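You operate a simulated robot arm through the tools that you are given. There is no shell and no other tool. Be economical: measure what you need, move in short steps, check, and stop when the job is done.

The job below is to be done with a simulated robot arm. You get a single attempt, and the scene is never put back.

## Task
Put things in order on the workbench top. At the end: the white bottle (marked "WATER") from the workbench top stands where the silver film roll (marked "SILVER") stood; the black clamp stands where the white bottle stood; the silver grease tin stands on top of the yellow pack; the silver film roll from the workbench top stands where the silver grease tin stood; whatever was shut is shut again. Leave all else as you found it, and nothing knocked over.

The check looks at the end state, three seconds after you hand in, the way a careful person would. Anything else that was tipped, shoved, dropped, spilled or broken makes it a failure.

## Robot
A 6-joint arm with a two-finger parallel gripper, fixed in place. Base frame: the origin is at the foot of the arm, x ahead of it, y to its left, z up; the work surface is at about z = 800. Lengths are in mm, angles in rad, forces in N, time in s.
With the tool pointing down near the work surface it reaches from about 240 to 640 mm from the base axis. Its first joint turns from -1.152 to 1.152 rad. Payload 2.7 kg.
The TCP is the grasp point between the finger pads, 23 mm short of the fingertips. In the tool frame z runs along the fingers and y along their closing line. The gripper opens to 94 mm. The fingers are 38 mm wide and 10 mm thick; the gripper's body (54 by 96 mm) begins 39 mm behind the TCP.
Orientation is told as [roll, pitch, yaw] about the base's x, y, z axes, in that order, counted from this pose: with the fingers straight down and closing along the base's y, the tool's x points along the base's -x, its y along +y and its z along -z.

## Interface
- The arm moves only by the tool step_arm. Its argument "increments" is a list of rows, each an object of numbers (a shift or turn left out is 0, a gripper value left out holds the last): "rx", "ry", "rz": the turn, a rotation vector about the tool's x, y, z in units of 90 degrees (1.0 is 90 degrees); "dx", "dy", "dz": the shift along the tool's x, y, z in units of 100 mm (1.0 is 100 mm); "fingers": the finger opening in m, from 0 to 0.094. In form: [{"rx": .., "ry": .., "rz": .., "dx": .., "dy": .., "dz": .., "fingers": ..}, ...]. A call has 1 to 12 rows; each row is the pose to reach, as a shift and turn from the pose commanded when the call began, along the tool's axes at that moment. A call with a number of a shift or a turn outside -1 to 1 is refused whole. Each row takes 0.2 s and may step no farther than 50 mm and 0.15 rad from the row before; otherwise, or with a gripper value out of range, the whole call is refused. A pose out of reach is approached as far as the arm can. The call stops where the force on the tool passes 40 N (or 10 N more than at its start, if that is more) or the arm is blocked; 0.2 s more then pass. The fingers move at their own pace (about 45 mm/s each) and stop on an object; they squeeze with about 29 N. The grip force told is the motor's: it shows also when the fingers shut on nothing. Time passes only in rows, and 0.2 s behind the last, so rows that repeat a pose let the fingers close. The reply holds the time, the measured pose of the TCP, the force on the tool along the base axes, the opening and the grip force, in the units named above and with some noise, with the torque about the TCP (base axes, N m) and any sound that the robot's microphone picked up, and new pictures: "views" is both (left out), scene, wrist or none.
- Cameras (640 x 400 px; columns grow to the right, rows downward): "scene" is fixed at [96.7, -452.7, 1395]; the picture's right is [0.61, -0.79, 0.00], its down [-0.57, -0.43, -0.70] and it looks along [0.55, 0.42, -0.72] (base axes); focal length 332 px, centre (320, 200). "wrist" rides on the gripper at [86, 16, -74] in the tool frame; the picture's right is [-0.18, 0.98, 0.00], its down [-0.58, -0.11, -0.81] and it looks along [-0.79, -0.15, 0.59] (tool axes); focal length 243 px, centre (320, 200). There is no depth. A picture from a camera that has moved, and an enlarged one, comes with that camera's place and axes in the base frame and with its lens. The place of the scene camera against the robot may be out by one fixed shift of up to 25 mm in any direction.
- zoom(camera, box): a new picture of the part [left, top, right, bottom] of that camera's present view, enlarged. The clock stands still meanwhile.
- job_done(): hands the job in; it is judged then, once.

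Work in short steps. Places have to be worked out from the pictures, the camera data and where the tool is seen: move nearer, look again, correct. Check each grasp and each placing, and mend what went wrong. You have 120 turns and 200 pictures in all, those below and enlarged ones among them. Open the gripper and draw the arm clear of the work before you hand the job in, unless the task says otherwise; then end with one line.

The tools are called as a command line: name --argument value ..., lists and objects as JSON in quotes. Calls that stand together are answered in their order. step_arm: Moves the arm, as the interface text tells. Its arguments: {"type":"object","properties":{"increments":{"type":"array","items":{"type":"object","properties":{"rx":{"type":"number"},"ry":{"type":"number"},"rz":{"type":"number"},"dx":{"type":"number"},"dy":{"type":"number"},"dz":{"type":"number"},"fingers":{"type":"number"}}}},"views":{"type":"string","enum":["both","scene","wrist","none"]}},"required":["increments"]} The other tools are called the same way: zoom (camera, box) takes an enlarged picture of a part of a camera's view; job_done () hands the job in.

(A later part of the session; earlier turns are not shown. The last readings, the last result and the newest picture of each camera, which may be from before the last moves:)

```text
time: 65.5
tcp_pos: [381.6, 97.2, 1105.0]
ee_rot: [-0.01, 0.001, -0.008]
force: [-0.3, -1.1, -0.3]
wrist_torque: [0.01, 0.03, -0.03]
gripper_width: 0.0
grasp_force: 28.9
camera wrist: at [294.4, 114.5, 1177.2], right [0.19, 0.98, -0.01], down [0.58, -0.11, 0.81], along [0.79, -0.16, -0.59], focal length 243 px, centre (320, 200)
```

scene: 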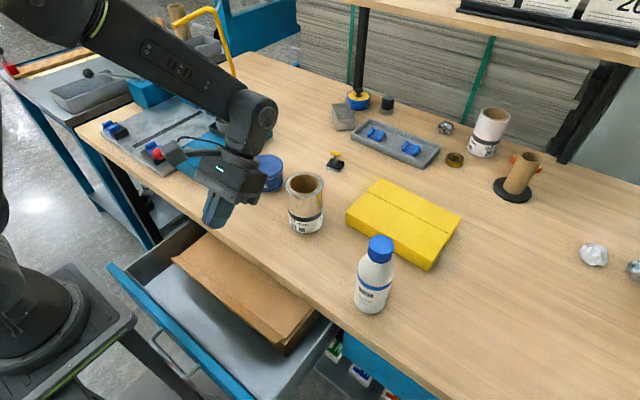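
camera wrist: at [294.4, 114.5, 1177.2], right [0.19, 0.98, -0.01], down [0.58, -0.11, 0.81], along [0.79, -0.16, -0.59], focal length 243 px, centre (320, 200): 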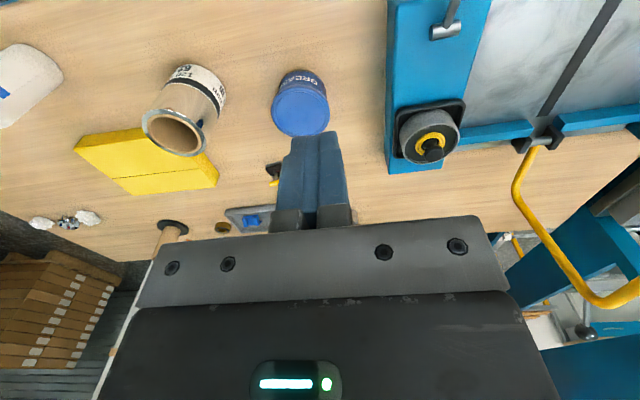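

Further left.

step_arm --increments '[{"dy": 0.35}, {"dy": 0.7}, {"dy": 1.0}]' --views "none"

step_arm --increments '[{"dy": 0.35}, {"dy": 0.6}]' --views "both"

```text
time: 66.3
tcp_pos: [381.5, 195.7, 1103.6]
ee_rot: [-0.009, 0.001, -0.009]
force: [0.2, -0.2, 0.3]
wrist_torque: [0.01, -0.02, -0.01]
gripper_width: 0.0
grasp_force: 29.0
```

```text
time: 66.9
tcp_pos: [381.5, 255.6, 1103.8]
ee_rot: [-0.008, 0.0, -0.011]
force: [-0.2, 0.5, -0.1]
wrist_torque: [0.02, 0.02, -0.01]
gripper_width: 0.0
grasp_force: 28.8
camera wrist: at [294.3, 274.7, 1176.7], right [0.19, 0.98, -0.01], down [0.58, -0.11, 0.81], along [0.79, -0.16, -0.59], focal length 243 px, centre (320, 200)
```

scene: 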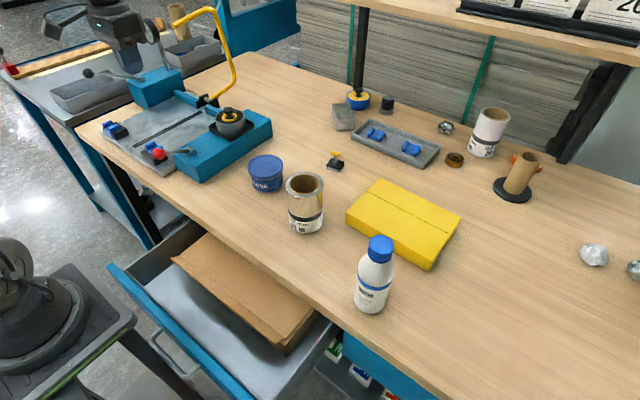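
wrist: 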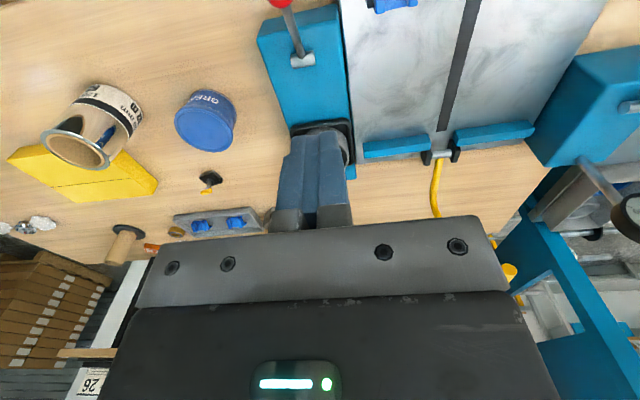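

Nothing behind the machine. To decide whether a 118 mm roll could stand in a drawer at all, I'll measure the drawer floor by touch in the free front strip. I go back there.

step_arm --increments '[{"dy": -0.4}, {"dy": -0.8}, {"dy": -1.0}]' --views "none"

step_arm --increments '[{"dy": -0.4, "dx": 0.2}, {"dy": -0.8, "dx": 0.4}, {"dy": -1.0, "dx": 0.7}, {"dy": -1.0, "dx": 1.0}]' --views "none"

step_arm --increments '[{"dy": -0.4, "dz": 0.2}, {"dy": -0.8, "dz": 0.4}, {"dy": -1.0, "dz": 0.8}, {"dy": -1.0, "dz": 1.0}]' --views "none"

step_arm --increments '[{"dy": -0.4, "dx": 0.2}, {"dy": -0.8, "dx": 0.4}, {"dy": -1.0, "dx": 0.7, "dz": 0.3}, {"dy": -1.0, "dx": 0.94, "dz": 0.7}]' --views "wrist"

```text
time: 67.7
tcp_pos: [382.1, 154.6, 1102.9]
ee_rot: [-0.01, 0.0, -0.009]
force: [0.2, -0.3, -0.2]
wrist_torque: [0.02, -0.03, 0.01]
gripper_width: 0.0
grasp_force: 29.4
```

```text
time: 68.7
tcp_pos: [277.9, 56.1, 1104.6]
ee_rot: [-0.008, 0.0, -0.008]
force: [-0.3, 0.4, -0.1]
wrist_torque: [-0.02, 0.01, 0.0]
gripper_width: 0.1
grasp_force: 28.7
```

```text
time: 69.7
tcp_pos: [282.3, -43.4, 1005.3]
ee_rot: [-0.007, 0.002, -0.009]
force: [-0.3, -0.4, -1.0]
wrist_torque: [-0.01, 0.0, 0.03]
gripper_width: 0.0
grasp_force: 29.3
```

```text
time: 70.7
tcp_pos: [186.6, -145.3, 934.3]
ee_rot: [-0.006, 0.0, -0.01]
force: [-0.6, -0.1, -0.4]
wrist_torque: [0.0, 0.0, 0.03]
gripper_width: 0.3
grasp_force: 28.6
camera wrist: at [99.4, -126.8, 1008.2], right [0.19, 0.98, -0.01], down [0.58, -0.11, 0.81], along [0.79, -0.16, -0.59], focal length 243 px, centre (320, 200)
```

wrist: 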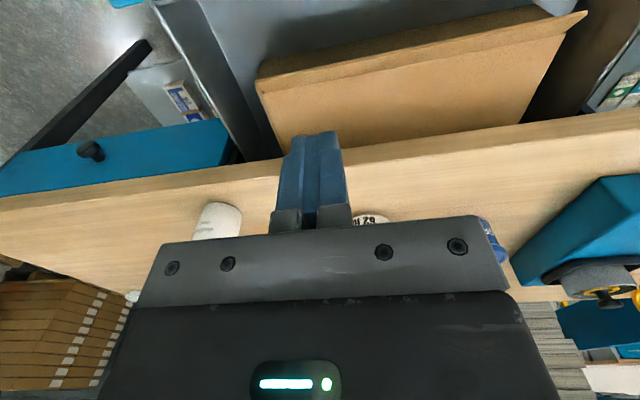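

The lid's -y end sits ~15 mm further back than before, so the lid is loose. I go on with the floor touch at (185,-200).

step_arm --increments '[{"dy": -0.3, "dz": 0.2}, {"dy": -0.55, "dz": 0.6}, {"dy": -0.55, "dz": 1.0}]' --views "none"

step_arm --increments '[{"dz": 0.4}, {"dz": 0.8}, {"dz": 0.9}, {"dz": 1.0}]' --views "wrist"

```text
time: 71.5
tcp_pos: [184.2, -200.0, 835.1]
ee_rot: [-0.008, 0.0, -0.009]
force: [0.4, -0.5, -0.2]
wrist_torque: [0.01, -0.01, -0.01]
gripper_width: 0.0
grasp_force: 29.2
```

```text
time: 72.5
tcp_pos: [183.8, -201.7, 737.1]
ee_rot: [-0.009, 0.0, -0.009]
force: [0.0, 0.9, 0.1]
wrist_torque: [-0.02, 0.04, 0.01]
gripper_width: 0.0
grasp_force: 28.6
camera wrist: at [96.4, -183.0, 810.5], right [0.19, 0.98, -0.01], down [0.58, -0.11, 0.81], along [0.79, -0.16, -0.59], focal length 243 px, centre (320, 200)
```

wrist: 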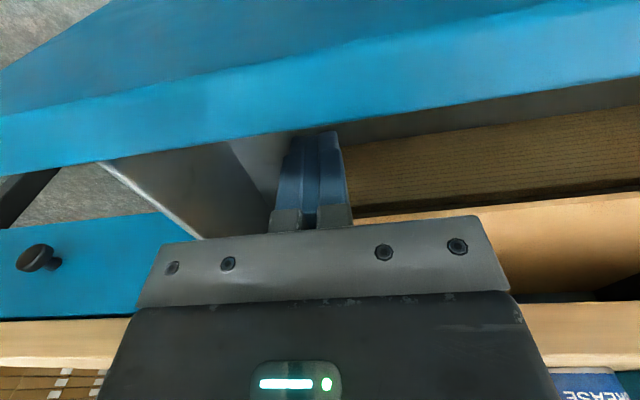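

Good, in the free strip. I lower in small steps until I feel the floor.

step_arm --increments '[{"dz": 0.15}, {"dz": 0.25}, {"dz": 0.32}, {"dz": 0.38}, {"dz": 0.44}, {"dz": 0.5}, {"dz": 0.55}, {"dz": 0.6}, {"dz": 0.65}, {"dz": 0.7}]' --views "wrist"

zoom --camera "wrist" --box '[320, 60, 640, 260]'

```text
time: 74.2
tcp_pos: [186.3, -202.7, 683.5]
ee_rot: [-0.011, -0.006, -0.005]
force: [-2.6, 3.4, 25.6]
wrist_torque: [0.25, -1.29, 0.19]
gripper_width: 0.0
grasp_force: 29.3
stopped in row 8: the force on the tool passed its limit at 50 N (the readings are from after the stop); the commanded pose is now the measured one
camera wrist: at [98.1, -183.4, 756.3], right [0.19, 0.98, -0.01], down [0.58, -0.1, 0.81], along [0.79, -0.16, -0.59], focal length 243 px, centre (320, 200)
```

wrist: 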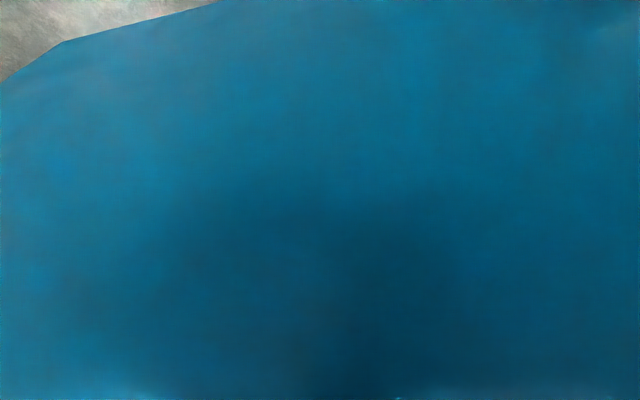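

```text
2.00 times, centred on (480, 160) of wrist
camera zoom: at [98.1, -183.4, 756.3], right [0.19, 0.98, -0.01], down [0.58, -0.1, 0.81], along [0.79, -0.16, -0.59], focal length 485 px, centre (0, 280)
```

zoom: 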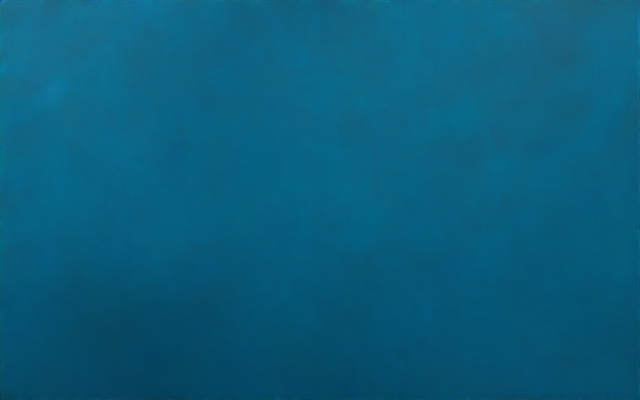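

The contact was at +50 mm in x (gripper body on the lip), with fingertips at 660 and still no floor: so the drawer is deeper than thought (floor ≲ 650) and the roll can fit a drawer. The carton is too low for it, so the right-hand drawer becomes the likely place. I lift out.

step_arm --increments '[{"dz": -0.4}, {"dz": -0.8}, {"dz": -1.0}]' --views "none"

step_arm --increments '[{"dz": -0.4}, {"dz": -0.8, "dx": -0.2}, {"dz": -1.0, "dx": -0.4, "dy": -0.3}, {"dz": -1.0, "dx": -0.6, "dy": -0.7}, {"dz": -1.0, "dx": -0.6, "dy": -1.0}]' --views "scene"

zoom --camera "scene" --box '[100, 210, 360, 400]'

```text
time: 75.0
tcp_pos: [193.0, -192.4, 782.6]
ee_rot: [-0.002, -0.008, -0.008]
force: [0.8, 0.1, 0.2]
wrist_torque: [0.02, 0.0, 0.02]
gripper_width: 0.2
grasp_force: 29.6
out of reach, approached as far as the arm can: row 2, 3
```

```text
time: 76.2
tcp_pos: [253.2, -290.8, 887.6]
ee_rot: [-0.011, -0.003, -0.007]
force: [-0.1, 0.4, 0.7]
wrist_torque: [0.0, 0.01, -0.02]
gripper_width: 0.2
grasp_force: 29.2
out of reach, approached as far as the arm can: row 1
```

scene: 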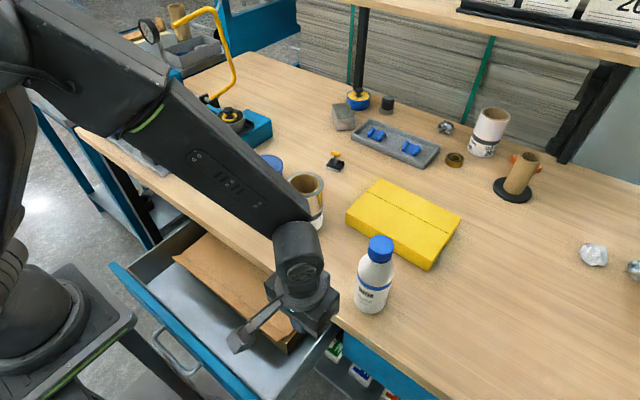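

```text
2.11 times, centred on (230, 305) of scene
camera zoom: at [96.7, -452.7, 1395.0], right [0.61, -0.79, 0.0], down [-0.57, -0.43, -0.7], along [0.55, 0.42, -0.72], focal length 700 px, centre (510, -21)
```

zoom: 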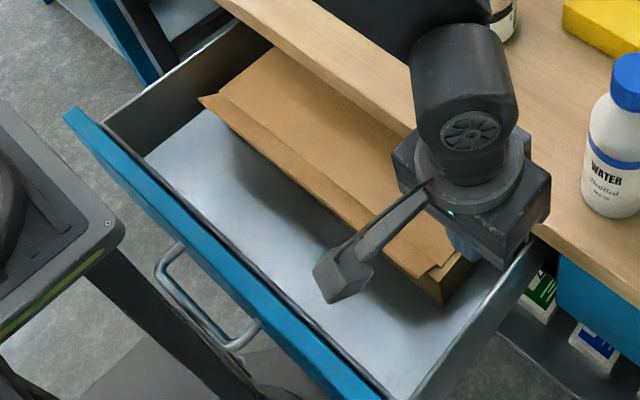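

Now to the right drawer's knob: I move to about (270,-460,930) for a closer look.

step_arm --increments '[{"dy": -0.4, "dz": -0.2}, {"dy": -0.8, "dz": -0.3}, {"dy": -1.0, "dz": -0.4}]' --views "none"

step_arm --increments '[{"dy": -0.4, "dx": -0.1}, {"dy": -0.8, "dx": -0.2}]' --views "wrist"

```text
time: 77.0
tcp_pos: [252.0, -390.3, 923.8]
ee_rot: [-0.011, -0.002, -0.007]
force: [0.2, 0.5, -0.4]
wrist_torque: [0.0, 0.05, -0.03]
gripper_width: 0.0
grasp_force: 29.1
```

```text
time: 77.5
tcp_pos: [269.6, -469.0, 926.0]
ee_rot: [-0.011, -0.003, -0.006]
force: [0.2, -0.1, -0.5]
wrist_torque: [0.01, -0.03, -0.01]
gripper_width: 0.0
grasp_force: 28.8
camera wrist: at [181.5, -451.7, 999.4], right [0.19, 0.98, -0.01], down [0.58, -0.1, 0.81], along [0.79, -0.16, -0.59], focal length 243 px, centre (320, 200)
```

wrist: 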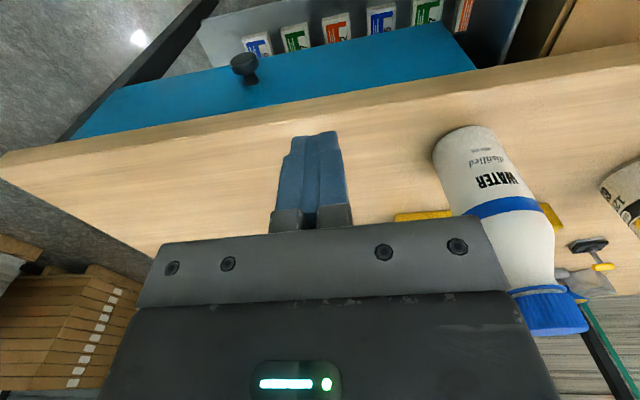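

Knob: head around (293,-567,700). I open the fingers and approach above it.

step_arm --increments '[{"dy": -0.4, "dx": -0.05, "dz": 0.1, "fingers": 0.07}, {"dy": -0.8, "dx": -0.1, "dz": 0.2}, {"dy": -0.98, "dx": -0.12, "dz": 0.5}]' --views "both"

```text
time: 78.3
tcp_pos: [280.8, -570.0, 878.2]
ee_rot: [-0.011, -0.001, -0.008]
force: [0.4, 0.4, -0.1]
wrist_torque: [0.02, 0.02, 0.01]
gripper_width: 68.5
grasp_force: 0.1
camera wrist: at [192.5, -551.3, 951.3], right [0.19, 0.98, -0.01], down [0.58, -0.1, 0.81], along [0.79, -0.16, -0.59], focal length 243 px, centre (320, 200)
```

scene: 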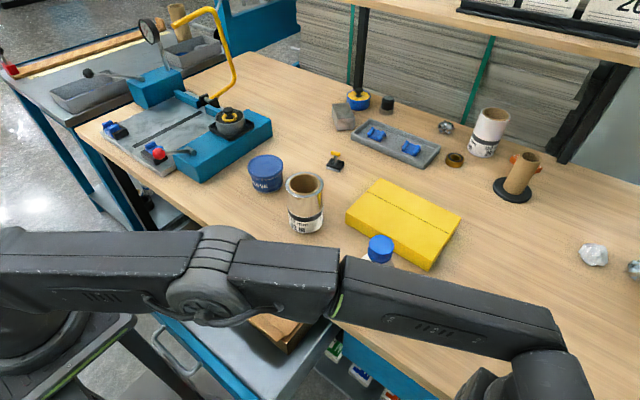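
wrist: 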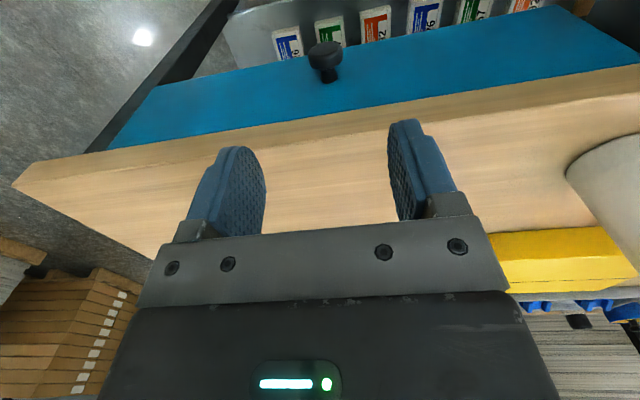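

The knob is at y≈-570 under the gripper. I descend along the bench front at x≈285.

step_arm --increments '[{"dz": 0.4, "dx": -0.04}, {"dz": 0.8, "dx": -0.04}, {"dz": 1.0, "dx": -0.04}]' --views "wrist"

```text
time: 79.2
tcp_pos: [285.1, -570.2, 776.9]
ee_rot: [-0.012, -0.003, -0.007]
force: [-0.4, -0.1, -0.4]
wrist_torque: [0.01, -0.01, 0.01]
gripper_width: 70.1
grasp_force: 0.0
camera wrist: at [196.5, -553.0, 849.7], right [0.19, 0.98, -0.01], down [0.58, -0.1, 0.81], along [0.79, -0.16, -0.59], focal length 243 px, centre (320, 200)
```

wrist: 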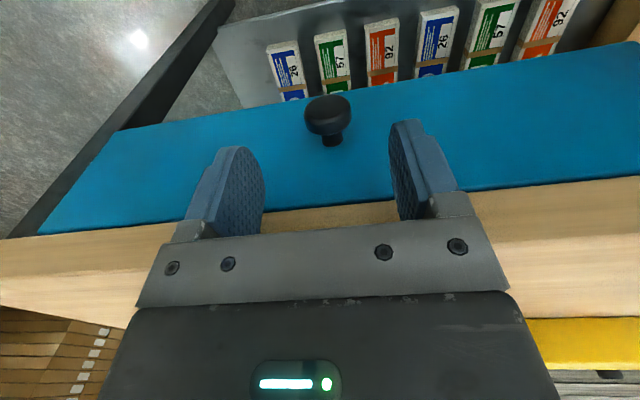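

Centred. I lower to the knob and close on it.

step_arm --increments '[{"dz": 0.35}, {"dz": 0.68}, {"dz": 0.68, "fingers": 0.0}, {"dz": 0.68}, {"dz": 0.68}]' --views "wrist"

```text
time: 79.6
tcp_pos: [283.6, -570.1, 754.7]
ee_rot: [-0.025, -0.012, -0.005]
force: [-0.6, -0.1, 3.8]
wrist_torque: [0.02, -0.15, 0.07]
gripper_width: 69.9
grasp_force: 0.0
out of reach, approached as far as the arm can: row 1, 2
stopped in row 2: the force on the tool passed its limit at 63 N (the readings are from after the stop); the commanded pose is now the measured one
camera wrist: at [194.7, -550.8, 825.9], right [0.19, 0.98, -0.02], down [0.57, -0.09, 0.81], along [0.8, -0.16, -0.58], focal length 243 px, centre (320, 200)
```

wrist: 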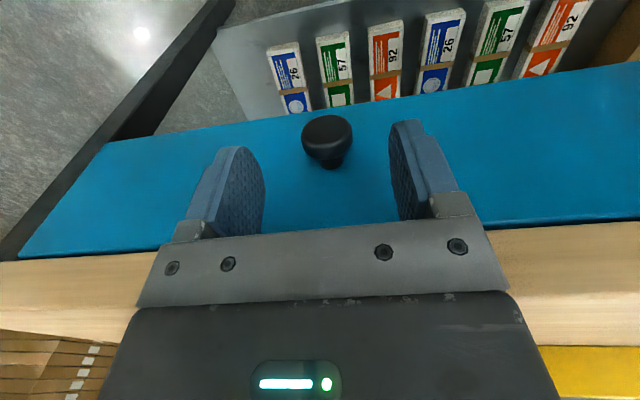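

Blocked and at the reach limit. I check the scene for what touched.

step_arm --increments '[{"dz": -0.2}]' --views "scene"

```text
time: 80.0
tcp_pos: [283.3, -571.9, 773.5]
ee_rot: [-0.023, -0.009, -0.005]
force: [1.5, -0.6, 0.6]
wrist_torque: [0.02, -0.02, 0.02]
gripper_width: 70.0
grasp_force: 0.1
```

scene: 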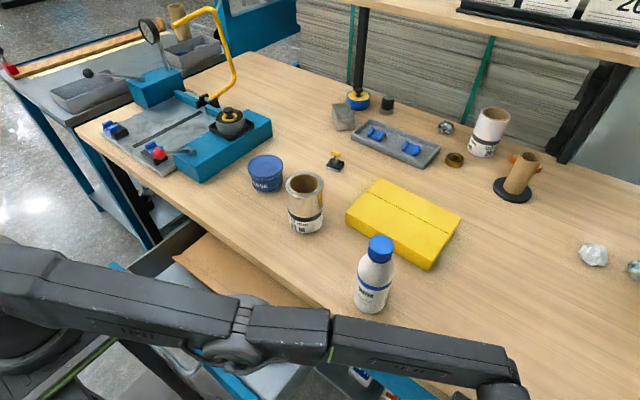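

The stretched arm can't get down at the knob like that. A tilted tool may, but the open left drawer is in the way of the arm; I'll restore the left drawer first. I retreat and look at the carton lid from the front.

step_arm --increments '[{"dz": -0.4}, {"dz": -0.8, "dy": 0.2}, {"dz": -1.0, "dy": 0.6}, {"dz": -1.0, "dy": 1.0}]' --views "none"

step_arm --increments '[{"dy": 0.4, "fingers": 0.0}, {"dy": 0.8, "dx": 0.1}, {"dy": 1.0, "dx": 0.3}]' --views "none"

step_arm --increments '[{"dy": 0.4, "dx": 0.2}, {"dy": 0.8, "dx": 0.4}, {"dy": 1.0, "dx": 0.4}]' --views "none"

step_arm --increments '[{"dy": 0.4}, {"dy": 0.8, "dz": 0.1}, {"dy": 1.0, "dz": 0.3}]' --views "wrist"

```text
time: 81.0
tcp_pos: [282.5, -466.1, 871.1]
ee_rot: [-0.025, -0.012, -0.003]
force: [-2.2, 2.6, -2.2]
wrist_torque: [-0.1, -0.07, 0.0]
gripper_width: 70.1
grasp_force: 0.1
out of reach, approached as far as the arm can: row 1, 2
```

```text
time: 81.8
tcp_pos: [253.3, -366.9, 869.2]
ee_rot: [-0.026, -0.008, -0.004]
force: [0.4, -0.2, 1.4]
wrist_torque: [-0.01, -0.01, 0.02]
gripper_width: 0.0
grasp_force: 0.0
```

```text
time: 82.6
tcp_pos: [212.3, -265.4, 865.4]
ee_rot: [-0.026, -0.009, -0.003]
force: [-0.5, -0.2, 0.0]
wrist_torque: [0.01, 0.0, -0.03]
gripper_width: 0.0
grasp_force: 28.6
```

```text
time: 83.4
tcp_pos: [213.8, -165.9, 832.2]
ee_rot: [-0.022, -0.011, -0.004]
force: [-0.4, -0.8, -0.3]
wrist_torque: [0.02, -0.01, 0.01]
gripper_width: 0.1
grasp_force: 28.2
camera wrist: at [124.9, -147.3, 905.1], right [0.19, 0.98, -0.02], down [0.57, -0.09, 0.81], along [0.8, -0.16, -0.58], focal length 243 px, centre (320, 200)
```

wrist: 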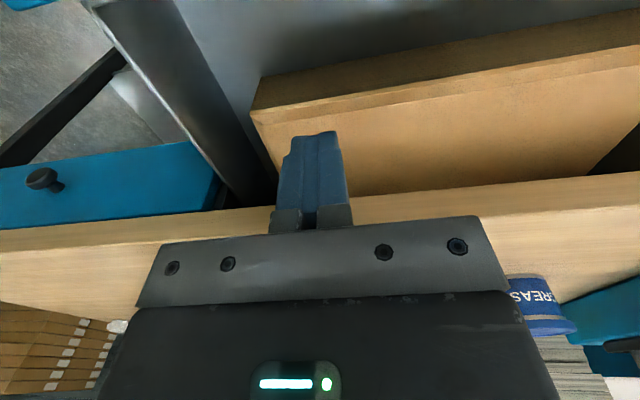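

The lid is loose and has yawed slightly (its -y end is ~15–20 mm back). Since it's loose I can slide it back a little to look into the carton, then slide it forward again. I go in front of the lip, tip just above the carton wall.

step_arm --increments '[{"dx": 0.17, "dy": 0.1}, {"dx": 0.17, "dy": 0.15, "dz": 0.3}, {"dx": 0.17, "dy": 0.15, "dz": 0.6}, {"dx": 0.17, "dy": 0.15, "dz": 0.79}]' --views "wrist"

```text
time: 84.4
tcp_pos: [198.6, -155.5, 752.6]
ee_rot: [-0.024, -0.01, -0.003]
force: [0.1, 0.7, -0.1]
wrist_torque: [-0.02, -0.01, -0.01]
gripper_width: 0.0
grasp_force: 28.3
out of reach, approached as far as the arm can: row 2, 3
camera wrist: at [109.5, -135.7, 825.0], right [0.19, 0.98, -0.02], down [0.57, -0.09, 0.81], along [0.8, -0.16, -0.58], focal length 243 px, centre (320, 200)
```

wrist: 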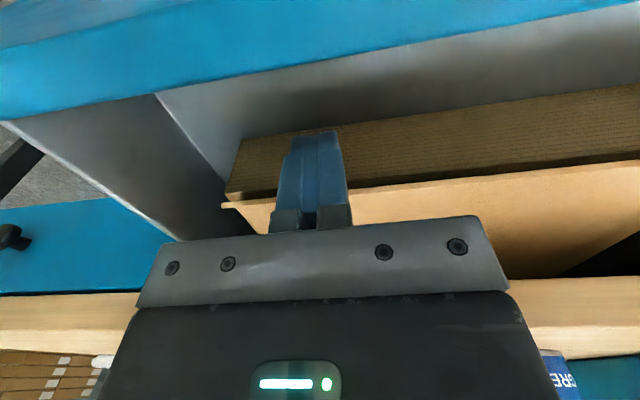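

Clear view. I push the lid +x in small steps, up to 60 mm.

step_arm --increments '[{"dx": -0.15}, {"dx": -0.3}, {"dx": -0.45}, {"dx": -0.6}, {"dx": -0.7}]' --views "both"

```text
time: 85.6
tcp_pos: [261.5, -167.7, 753.0]
ee_rot: [0.004, 0.004, -0.004]
force: [-0.9, 0.6, 0.4]
wrist_torque: [0.01, 0.0, 0.02]
gripper_width: 0.2
grasp_force: 29.2
out of reach, approached as far as the arm can: row 3, 4, 5
camera wrist: at [173.3, -150.4, 826.6], right [0.19, 0.98, 0.01], down [0.58, -0.12, 0.8], along [0.79, -0.15, -0.59], focal length 243 px, centre (320, 200)
```

scene: 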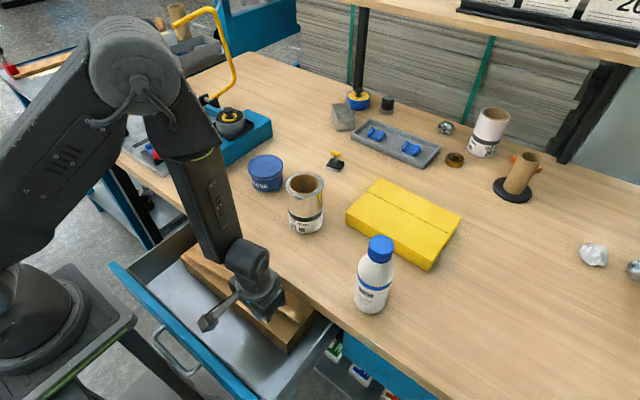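
wrist: 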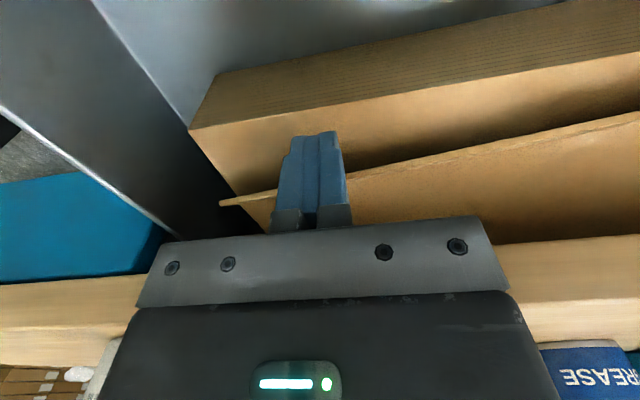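

Under the lid there is a surface; I zoom to see whether it's an opening.

zoom --camera "wrist" --box '[170, 0, 640, 240]'

zoom --camera "scene" --box '[150, 220, 350, 370]'

```text
1.36 times, centred on (405, 120) of wrist
camera zoom: at [173.3, -150.4, 826.6], right [0.19, 0.98, 0.01], down [0.58, -0.12, 0.8], along [0.79, -0.15, -0.59], focal length 330 px, centre (204, 309)
```

zoom: 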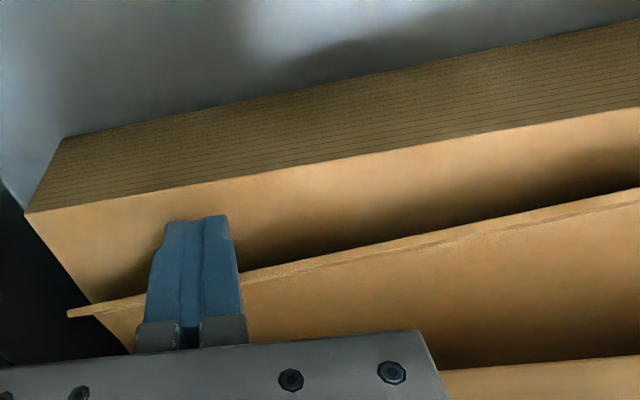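

```text
2.67 times, centred on (250, 295) of scene
camera zoom: at [96.7, -452.7, 1395.0], right [0.61, -0.79, 0.0], down [-0.57, -0.43, -0.7], along [0.55, 0.42, -0.72], focal length 886 px, centre (507, -53)
```

zoom: 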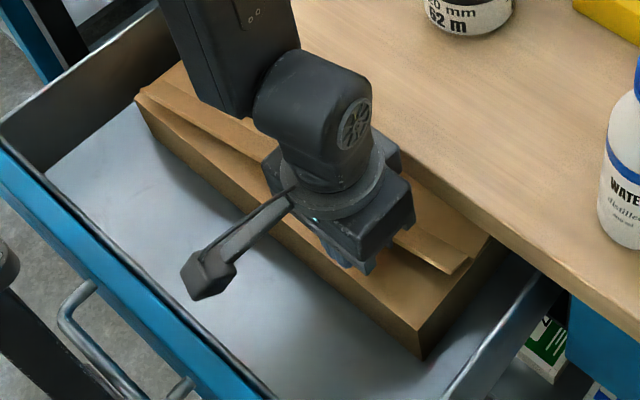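

It is a stack of brown sheets, and the "lid" is just its loose top sheet with a bent-up edge: no container. I must put that sheet back (its lip was at x≈219 all along; now ≈281 at the -y end, ≈242 at the +y end). I raise and yaw the gripper to pull it back by its lip.

step_arm --increments '[{"dz": -0.4}, {"dz": -0.8}, {"dz": -0.9, "rz": -0.09, "fingers": 0.094}, {"dz": -0.9, "rz": -0.18}, {"dz": -0.9, "rz": -0.27}, {"dz": -0.9, "rz": -0.36}, {"dz": -0.9, "rz": -0.45}, {"dz": -0.9, "rz": -0.54}, {"dz": -0.9, "rz": -0.63}, {"dz": -0.9, "rz": -0.72}, {"dz": -0.9, "rz": -0.81}, {"dz": -0.9, "rz": -0.9}]' --views "none"

step_arm --increments '[{"rz": -0.09}, {"rz": -0.1, "dx": -0.3, "dy": 0.05}, {"rz": -0.1, "dx": -0.52, "dy": 0.2}]' --views "both"

```text
time: 88.2
tcp_pos: [265.0, -152.2, 844.0]
ee_rot: [-0.014, 0.02, 1.413]
force: [0.0, -0.4, 0.5]
wrist_torque: [-0.06, -0.02, 0.02]
gripper_width: 93.8
grasp_force: 0.1
```

```text
time: 89.0
tcp_pos: [255.3, -96.1, 844.1]
ee_rot: [-0.011, 0.023, 1.568]
force: [0.5, -1.3, -0.3]
wrist_torque: [-0.01, 0.01, 0.0]
gripper_width: 94.2
grasp_force: 0.0
camera wrist: at [237.4, -180.7, 918.7], right [-0.98, 0.19, -0.01], down [0.1, 0.6, 0.79], along [0.16, 0.78, -0.61], focal length 243 px, centre (320, 200)
```

scene: 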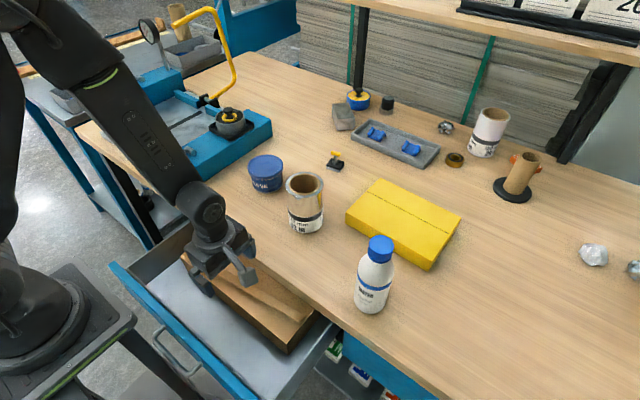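
wrist: 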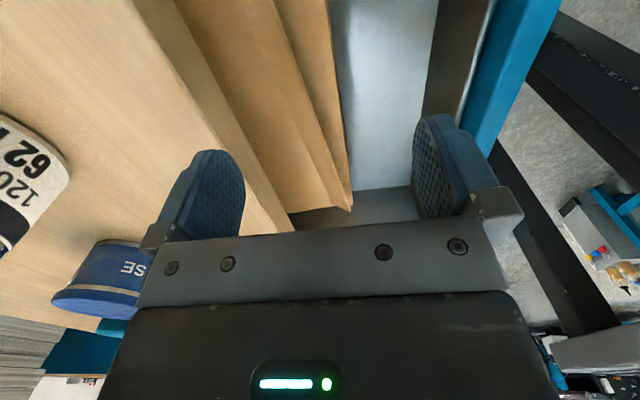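

I position over the lip: TCP to (233,-103), down to z≈785 first.

step_arm --increments '[{"dx": 0.07, "dy": 0.2, "dz": 0.3}, {"dx": 0.07, "dy": 0.22, "dz": 0.6}]' --views "wrist"

```text
time: 89.6
tcp_pos: [257.3, -105.7, 806.3]
ee_rot: [0.007, 0.019, 1.567]
force: [-0.2, -0.2, 0.5]
wrist_torque: [0.02, 0.03, 0.0]
gripper_width: 94.0
grasp_force: 0.2
out of reach, approached as far as the arm can: row 1, 2
camera wrist: at [238.8, -189.3, 881.4], right [-0.98, 0.19, 0.0], down [0.12, 0.6, 0.79], along [0.15, 0.78, -0.61], focal length 243 px, centre (320, 200)
```

wrist: 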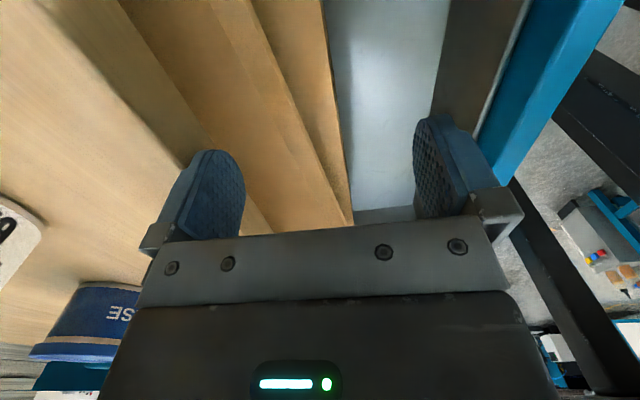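

At this height the reach is limited; lower down it reaches closer in. I narrow the opening to 80 mm and lower straight here so the +x finger comes down behind the lip.

step_arm --increments '[{"dx": 0.05, "fingers": 0.078}, {"dx": 0.05, "dz": 0.2}, {"dx": 0.05, "dz": 0.4}, {"dx": 0.05, "dz": 0.52}]' --views "wrist"

```text
time: 90.5
tcp_pos: [245.7, -124.0, 744.7]
ee_rot: [-0.028, 0.03, 1.609]
force: [0.0, 1.6, 11.7]
wrist_torque: [-0.15, -0.46, 0.07]
gripper_width: 78.4
grasp_force: 0.3
out of reach, approached as far as the arm can: row 1, 2, 4
stopped in row 4: the force on the tool passed its limit at 54 N (the readings are from after the stop); the commanded pose is now the measured one
camera wrist: at [229.9, -207.2, 819.9], right [-0.99, 0.15, -0.03], down [0.06, 0.61, 0.79], along [0.14, 0.78, -0.61], focal length 243 px, centre (320, 200)
```

wrist: 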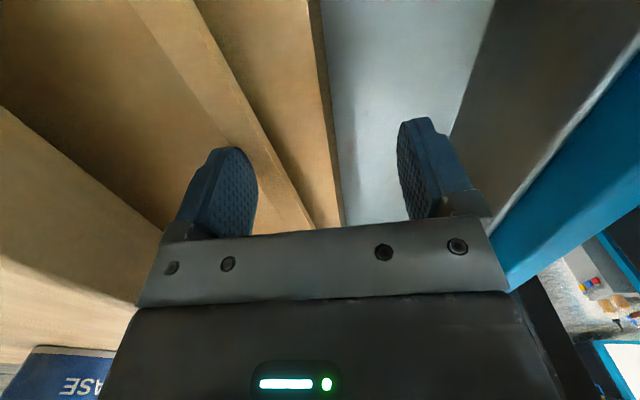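

The +x finger has touched down on the sheet (z≈722), behind the lip. I raise 3 mm and drag toward -x by moving and closing.

step_arm --increments '[{"dz": -0.03, "fingers": 0.07}, {"dz": -0.03, "fingers": 0.06}, {"dz": -0.03, "fingers": 0.05}, {"dz": -0.03, "fingers": 0.045, "dy": 0.05}, {"dz": -0.03, "dy": 0.1}]' --views "wrist"

```text
time: 91.7
tcp_pos: [235.5, -123.0, 748.9]
ee_rot: [-0.027, 0.03, 1.609]
force: [0.9, -0.4, 2.2]
wrist_torque: [0.03, -0.05, -0.03]
gripper_width: 45.4
grasp_force: 1.1
camera wrist: at [219.4, -207.6, 822.8], right [-0.99, 0.15, -0.03], down [0.06, 0.61, 0.79], along [0.13, 0.78, -0.61], focal length 243 px, centre (320, 200)
```

wrist: 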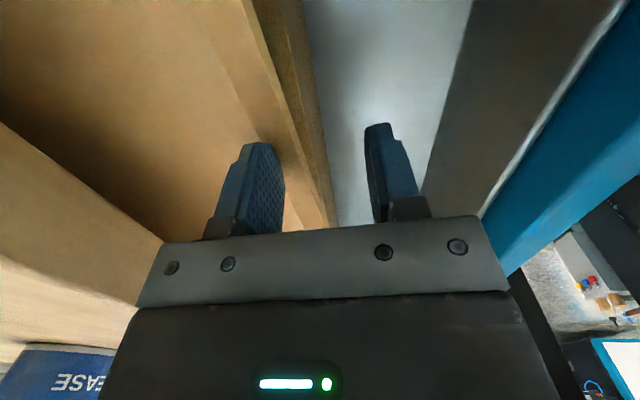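

The sheet follows. I continue the drag.

step_arm --increments '[{"fingers": 0.038, "dy": 0.04}, {"fingers": 0.032, "dy": 0.08}, {"fingers": 0.028, "dy": 0.1}, {"dy": 0.1}]' --views "wrist"

```text
time: 92.7
tcp_pos: [226.7, -124.5, 747.7]
ee_rot: [-0.018, 0.03, 1.609]
force: [-0.1, 1.0, 0.7]
wrist_torque: [0.0, 0.02, -0.02]
gripper_width: 27.9
grasp_force: 0.0
camera wrist: at [210.5, -208.3, 823.3], right [-0.99, 0.15, -0.02], down [0.07, 0.61, 0.79], along [0.13, 0.78, -0.61], focal length 243 px, centre (320, 200)
```

wrist: 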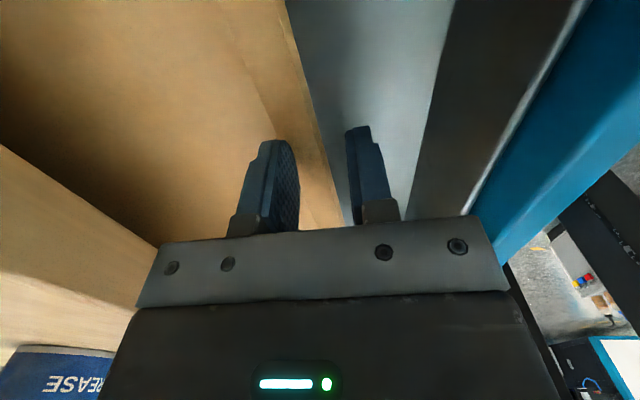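

The sheet's front is about where it was. I retreat and compare from above.

step_arm --increments '[{"dz": -0.3, "fingers": 0.04}, {"dz": -0.7}, {"dz": -1.0, "dy": -0.2}]' --views "none"

step_arm --increments '[{"dz": -0.4, "dy": -0.2}, {"dz": -0.8, "dy": -0.4}, {"dz": -1.0, "dy": -0.6, "dx": -0.1}, {"dz": -1.0, "dy": -1.0, "dx": -0.2}]' --views "none"

step_arm --increments '[{"dy": -0.4, "dz": -0.2}, {"dy": -0.8, "dz": -0.5}]' --views "both"

zoom --camera "scene" --box '[150, 220, 350, 370]'

```text
time: 93.5
tcp_pos: [239.9, -120.7, 849.4]
ee_rot: [-0.025, 0.032, 1.609]
force: [0.4, -0.1, 0.3]
wrist_torque: [0.01, -0.01, 0.01]
gripper_width: 40.0
grasp_force: 0.1
out of reach, approached as far as the arm can: row 2
```

```text
time: 94.5
tcp_pos: [340.2, -91.9, 947.9]
ee_rot: [-0.026, 0.03, 1.61]
force: [-0.1, 0.1, 0.4]
wrist_torque: [0.01, 0.02, 0.01]
gripper_width: 39.8
grasp_force: 0.1
```

```text
time: 95.1
tcp_pos: [417.9, -87.2, 1000.0]
ee_rot: [-0.028, 0.031, 1.609]
force: [-0.2, -0.1, 0.3]
wrist_torque: [-0.01, 0.0, -0.03]
gripper_width: 40.0
grasp_force: 0.1
camera wrist: at [401.3, -172.3, 1075.6], right [-0.99, 0.15, -0.03], down [0.06, 0.61, 0.79], along [0.13, 0.78, -0.61], focal length 243 px, centre (320, 200)
```

scene: 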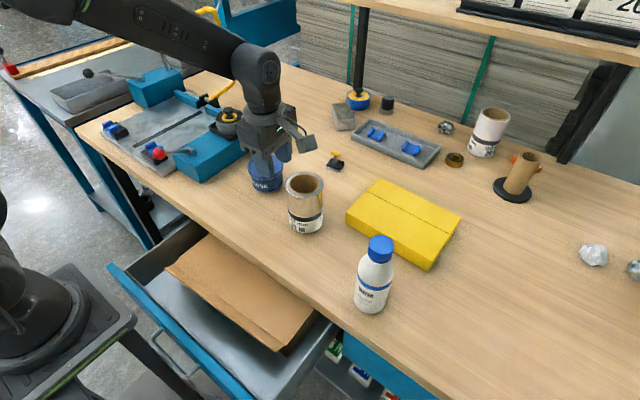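
wrist: 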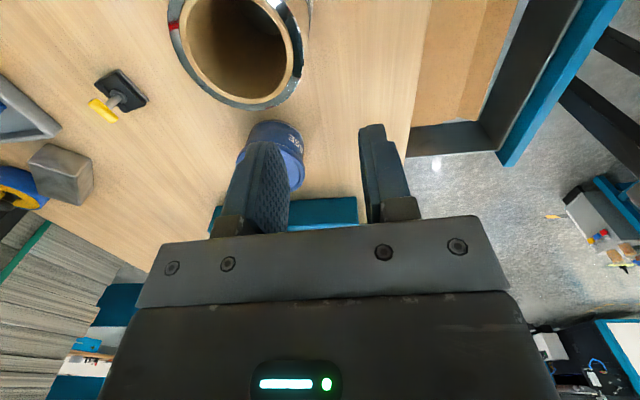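

```text
2.67 times, centred on (250, 295) of scene
camera zoom: at [96.6, -452.7, 1395.0], right [0.61, -0.79, 0.0], down [-0.57, -0.43, -0.7], along [0.55, 0.42, -0.72], focal length 886 px, centre (507, -53)
```

zoom: 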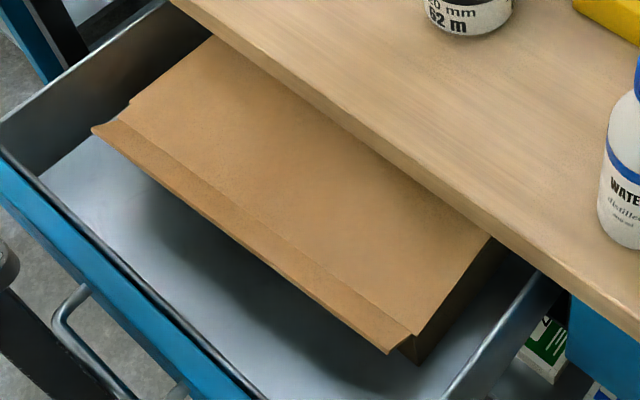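

The +y end of the sheet is now ~25 mm too far out, the -y end is right. I'll press on the sheet near y≈0 and drag it +x by friction; first rotate back to yaw 0.

step_arm --increments '[{"rz": 0.09, "dy": 0.1, "fingers": 0.0}, {"rz": 0.18, "dy": 0.2}, {"rz": 0.27, "dy": 0.3}, {"rz": 0.36, "dy": 0.4, "dx": -0.1}, {"rz": 0.45, "dy": 0.5, "dx": -0.2}, {"rz": 0.54, "dy": 0.6, "dx": -0.3}, {"rz": 0.63, "dy": 0.7, "dx": -0.4}, {"rz": 0.72, "dy": 0.8, "dx": -0.5}, {"rz": 0.815, "dy": 0.9, "dx": -0.6}, {"rz": 0.91, "dy": 1.0, "dx": -0.7}, {"rz": 1.0, "dy": 1.0, "dx": -0.8}, {"rz": 1.02, "dy": 1.0, "dx": -0.85, "dz": 0.2}]' --views "none"

step_arm --increments '[{"dx": 0.3, "dz": 0.3}, {"dx": 0.5, "dz": 0.6}, {"dx": 0.5, "dz": 1.0}]' --views "none"

step_arm --increments '[{"dz": 0.4}, {"dz": 0.8}]' --views "wrist"

```text
refused: 1.02 is not a number from -1 to 1
```

```text
time: 95.8
tcp_pos: [426.2, -141.8, 941.2]
ee_rot: [-0.044, 0.036, 1.61]
force: [0.5, 0.1, 3.9]
wrist_torque: [0.0, -0.05, 0.0]
gripper_width: 39.9
grasp_force: 0.0
stopped in row 3: the force on the tool passed its limit at 83 N (the readings are from after the stop); the commanded pose is now the measured one
```

```text
time: 96.1
tcp_pos: [431.1, -141.7, 941.2]
ee_rot: [-0.061, 0.044, 1.608]
force: [-0.1, -0.9, 3.8]
wrist_torque: [-0.03, -0.07, -0.04]
gripper_width: 40.2
grasp_force: 0.3
stopped in row 1: the force on the tool passed its limit at 77 N (the readings are from after the stop); the commanded pose is now the measured one
camera wrist: at [411.6, -225.7, 1017.2], right [-0.99, 0.14, -0.07], down [0.04, 0.62, 0.79], along [0.16, 0.77, -0.61], focal length 243 px, centre (320, 200)
```

wrist: 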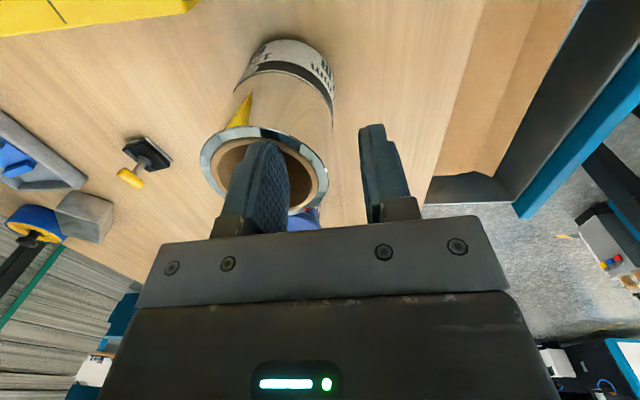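

The first call was refused, so the chained moves went down onto the roll's rim (it still stands; rim at z≈918). I raise straight up at once and check.

step_arm --increments '[{"dz": -0.3}, {"dz": -0.7}]' --views "both"

```text
time: 96.7
tcp_pos: [425.1, -138.7, 1010.4]
ee_rot: [-0.06, 0.041, 1.61]
force: [-0.6, -0.4, -0.2]
wrist_torque: [-0.01, 0.0, 0.02]
gripper_width: 40.1
grasp_force: 0.0
camera wrist: at [406.7, -222.1, 1086.1], right [-0.99, 0.14, -0.07], down [0.04, 0.62, 0.79], along [0.15, 0.77, -0.61], focal length 243 px, centre (320, 200)
```

scene: 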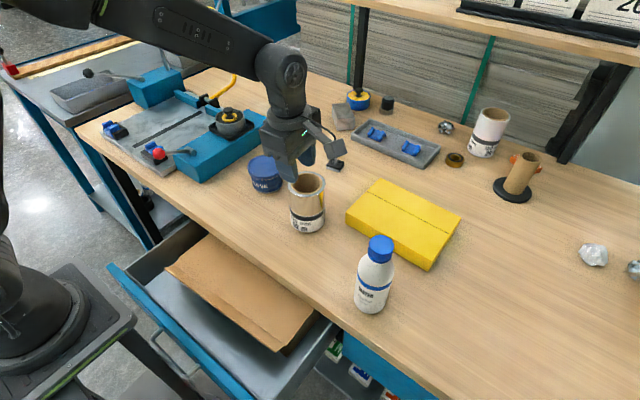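
wrist: 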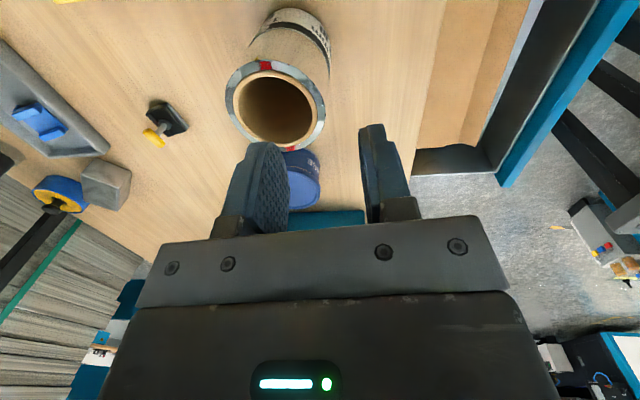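

The roll still stands, nearly unmoved. I now rotate to yaw 0 and go over the sheet at (262,0), carefully sized steps.

step_arm --increments '[{"rz": 0.09, "dy": 0.1, "dx": -0.1, "fingers": 0.0}, {"rz": 0.18, "dy": 0.2, "dx": -0.2}, {"rz": 0.27, "dy": 0.3, "dx": -0.3}, {"rz": 0.36, "dy": 0.4, "dx": -0.4}, {"rz": 0.45, "dy": 0.5, "dx": -0.5}, {"rz": 0.54, "dy": 0.6, "dx": -0.6}, {"rz": 0.63, "dy": 0.7, "dx": -0.7}, {"rz": 0.72, "dy": 0.8, "dx": -0.8}, {"rz": 0.81, "dy": 0.9, "dx": -0.9}, {"rz": 0.9, "dy": 1.0, "dx": -1.0}, {"rz": 0.99, "dy": 1.0, "dx": -1.0}]' --views "none"

step_arm --increments '[{"dx": 0.2, "dy": 0.1, "dz": 0.3}, {"dx": 0.4, "dy": 0.2, "dz": 0.6}, {"dx": 0.6, "dy": 0.35, "dz": 0.9}]' --views "wrist"

```text
time: 99.1
tcp_pos: [320.6, -43.2, 1001.0]
ee_rot: [-0.043, -0.06, 0.056]
force: [0.5, 0.5, 0.0]
wrist_torque: [-0.02, -0.01, 0.02]
gripper_width: 0.0
grasp_force: 28.8
```

```text
time: 99.9
tcp_pos: [265.3, -15.3, 905.1]
ee_rot: [-0.043, -0.06, 0.056]
force: [0.6, -0.1, 0.5]
wrist_torque: [0.01, -0.05, 0.01]
gripper_width: 0.2
grasp_force: 28.6
camera wrist: at [172.0, -0.5, 971.8], right [0.13, 0.99, -0.03], down [0.53, -0.04, 0.84], along [0.83, -0.13, -0.54], focal length 243 px, centre (320, 200)
```

wrist: 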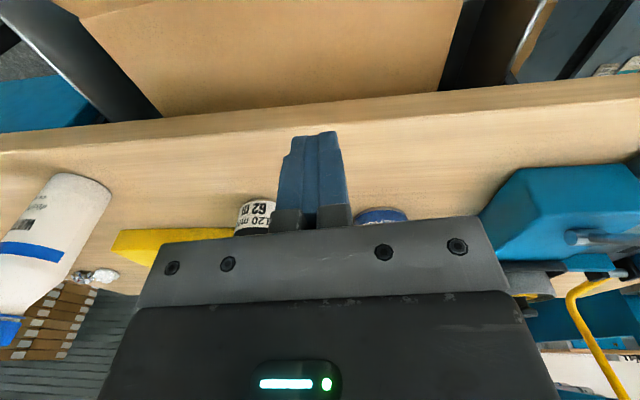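

I level the tool and descend over the sheet near y≈0.

step_arm --increments '[{"dz": 0.3, "rx": -0.027, "ry": 0.038, "rz": 0.036}, {"dz": 0.65, "dy": 0.1, "rx": -0.027, "ry": 0.038, "rz": 0.036}, {"dz": 1.0, "dy": 0.2, "rx": -0.027, "ry": 0.038, "rz": 0.036}]' --views "none"

step_arm --increments '[{"dz": 0.3}, {"dz": 0.45}, {"dz": 0.52}, {"dz": 0.56}, {"dz": 0.6}, {"dz": 0.63}, {"dz": 0.66}]' --views "wrist"

```text
time: 100.7
tcp_pos: [271.2, 0.6, 804.6]
ee_rot: [0.002, -0.001, -0.001]
force: [0.3, -0.2, 0.1]
wrist_torque: [0.0, 0.0, -0.03]
gripper_width: 0.0
grasp_force: 29.3
```

```text
time: 102.3
tcp_pos: [270.5, -1.1, 740.7]
ee_rot: [0.003, -0.004, -0.002]
force: [-1.6, -1.5, 33.4]
wrist_torque: [-0.05, 0.33, -0.04]
gripper_width: 0.0
grasp_force: 29.2
camera wrist: at [183.5, 16.7, 812.7], right [0.19, 0.98, 0.0], down [0.58, -0.11, 0.81], along [0.79, -0.15, -0.59], focal length 243 px, centre (320, 200)
```

wrist: 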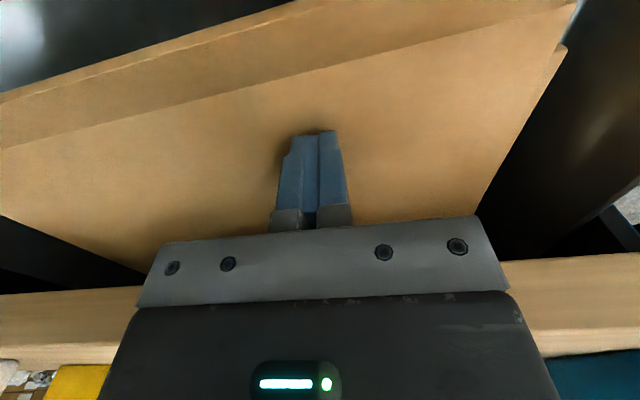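

Pressing at 33 N. I drag +x by 17 mm.

step_arm --increments '[{"dz": -0.01, "dx": -0.04}, {"dz": -0.01, "dx": -0.09}, {"dz": -0.01, "dx": -0.14}, {"dz": -0.01, "dx": -0.17}, {"dz": -0.3, "dx": -0.17}, {"dz": -0.7, "dx": -0.1}, {"dz": -1.0, "dx": -0.0}]' --views "wrist"

zoom --camera "scene" --box '[150, 220, 350, 370]'

```text
time: 102.8
tcp_pos: [271.4, 1.0, 739.8]
ee_rot: [0.001, 0.012, 0.0]
force: [-5.8, -0.4, 16.6]
wrist_torque: [0.0, -0.62, 0.11]
gripper_width: 0.1
grasp_force: 29.5
stopped in row 2: the force on the tool passed its limit at 50 N (the readings are from after the stop); the commanded pose is now the measured one
camera wrist: at [184.4, 16.7, 814.3], right [0.18, 0.98, 0.0], down [0.59, -0.11, 0.8], along [0.79, -0.15, -0.6], focal length 243 px, centre (320, 200)
```

wrist: 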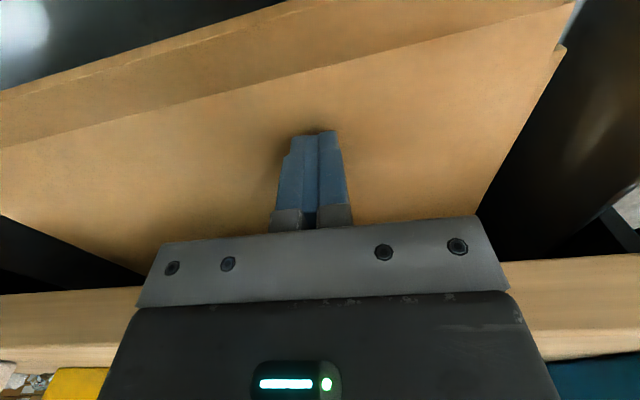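

```text
2.67 times, centred on (250, 295) of scene
camera zoom: at [96.4, -452.7, 1395.0], right [0.61, -0.79, 0.0], down [-0.57, -0.43, -0.7], along [0.55, 0.42, -0.72], focal length 886 px, centre (507, -53)
```

zoom: 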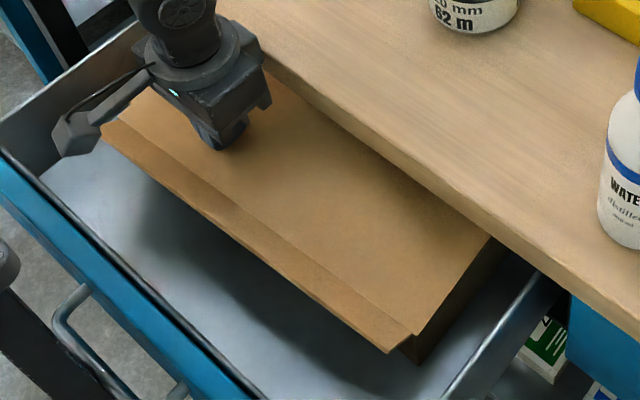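

The force spiked from friction. I continue with lighter pressure.

step_arm --increments '[{"dz": -0.01, "dx": -0.04}, {"dz": -0.013, "dx": -0.08}, {"dz": -0.016, "dx": -0.12}, {"dz": -0.018, "dx": -0.16}, {"dz": -0.02, "dx": -0.19}]' --views "wrist"

```text
time: 103.3
tcp_pos: [270.0, -0.5, 740.7]
ee_rot: [0.0, 0.026, -0.001]
force: [-5.8, 1.5, 9.6]
wrist_torque: [-0.04, -0.86, 0.02]
gripper_width: 0.0
grasp_force: 29.1
stopped in row 2: the force on the tool passed its limit at 47 N (the readings are from after the stop); the commanded pose is now the measured one
camera wrist: at [184.6, 16.5, 816.0], right [0.18, 0.98, -0.01], down [0.6, -0.11, 0.79], along [0.78, -0.15, -0.61], focal length 243 px, centre (320, 200)
```

wrist: 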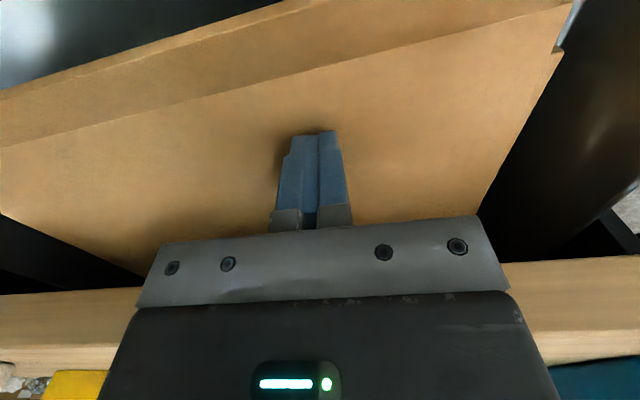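

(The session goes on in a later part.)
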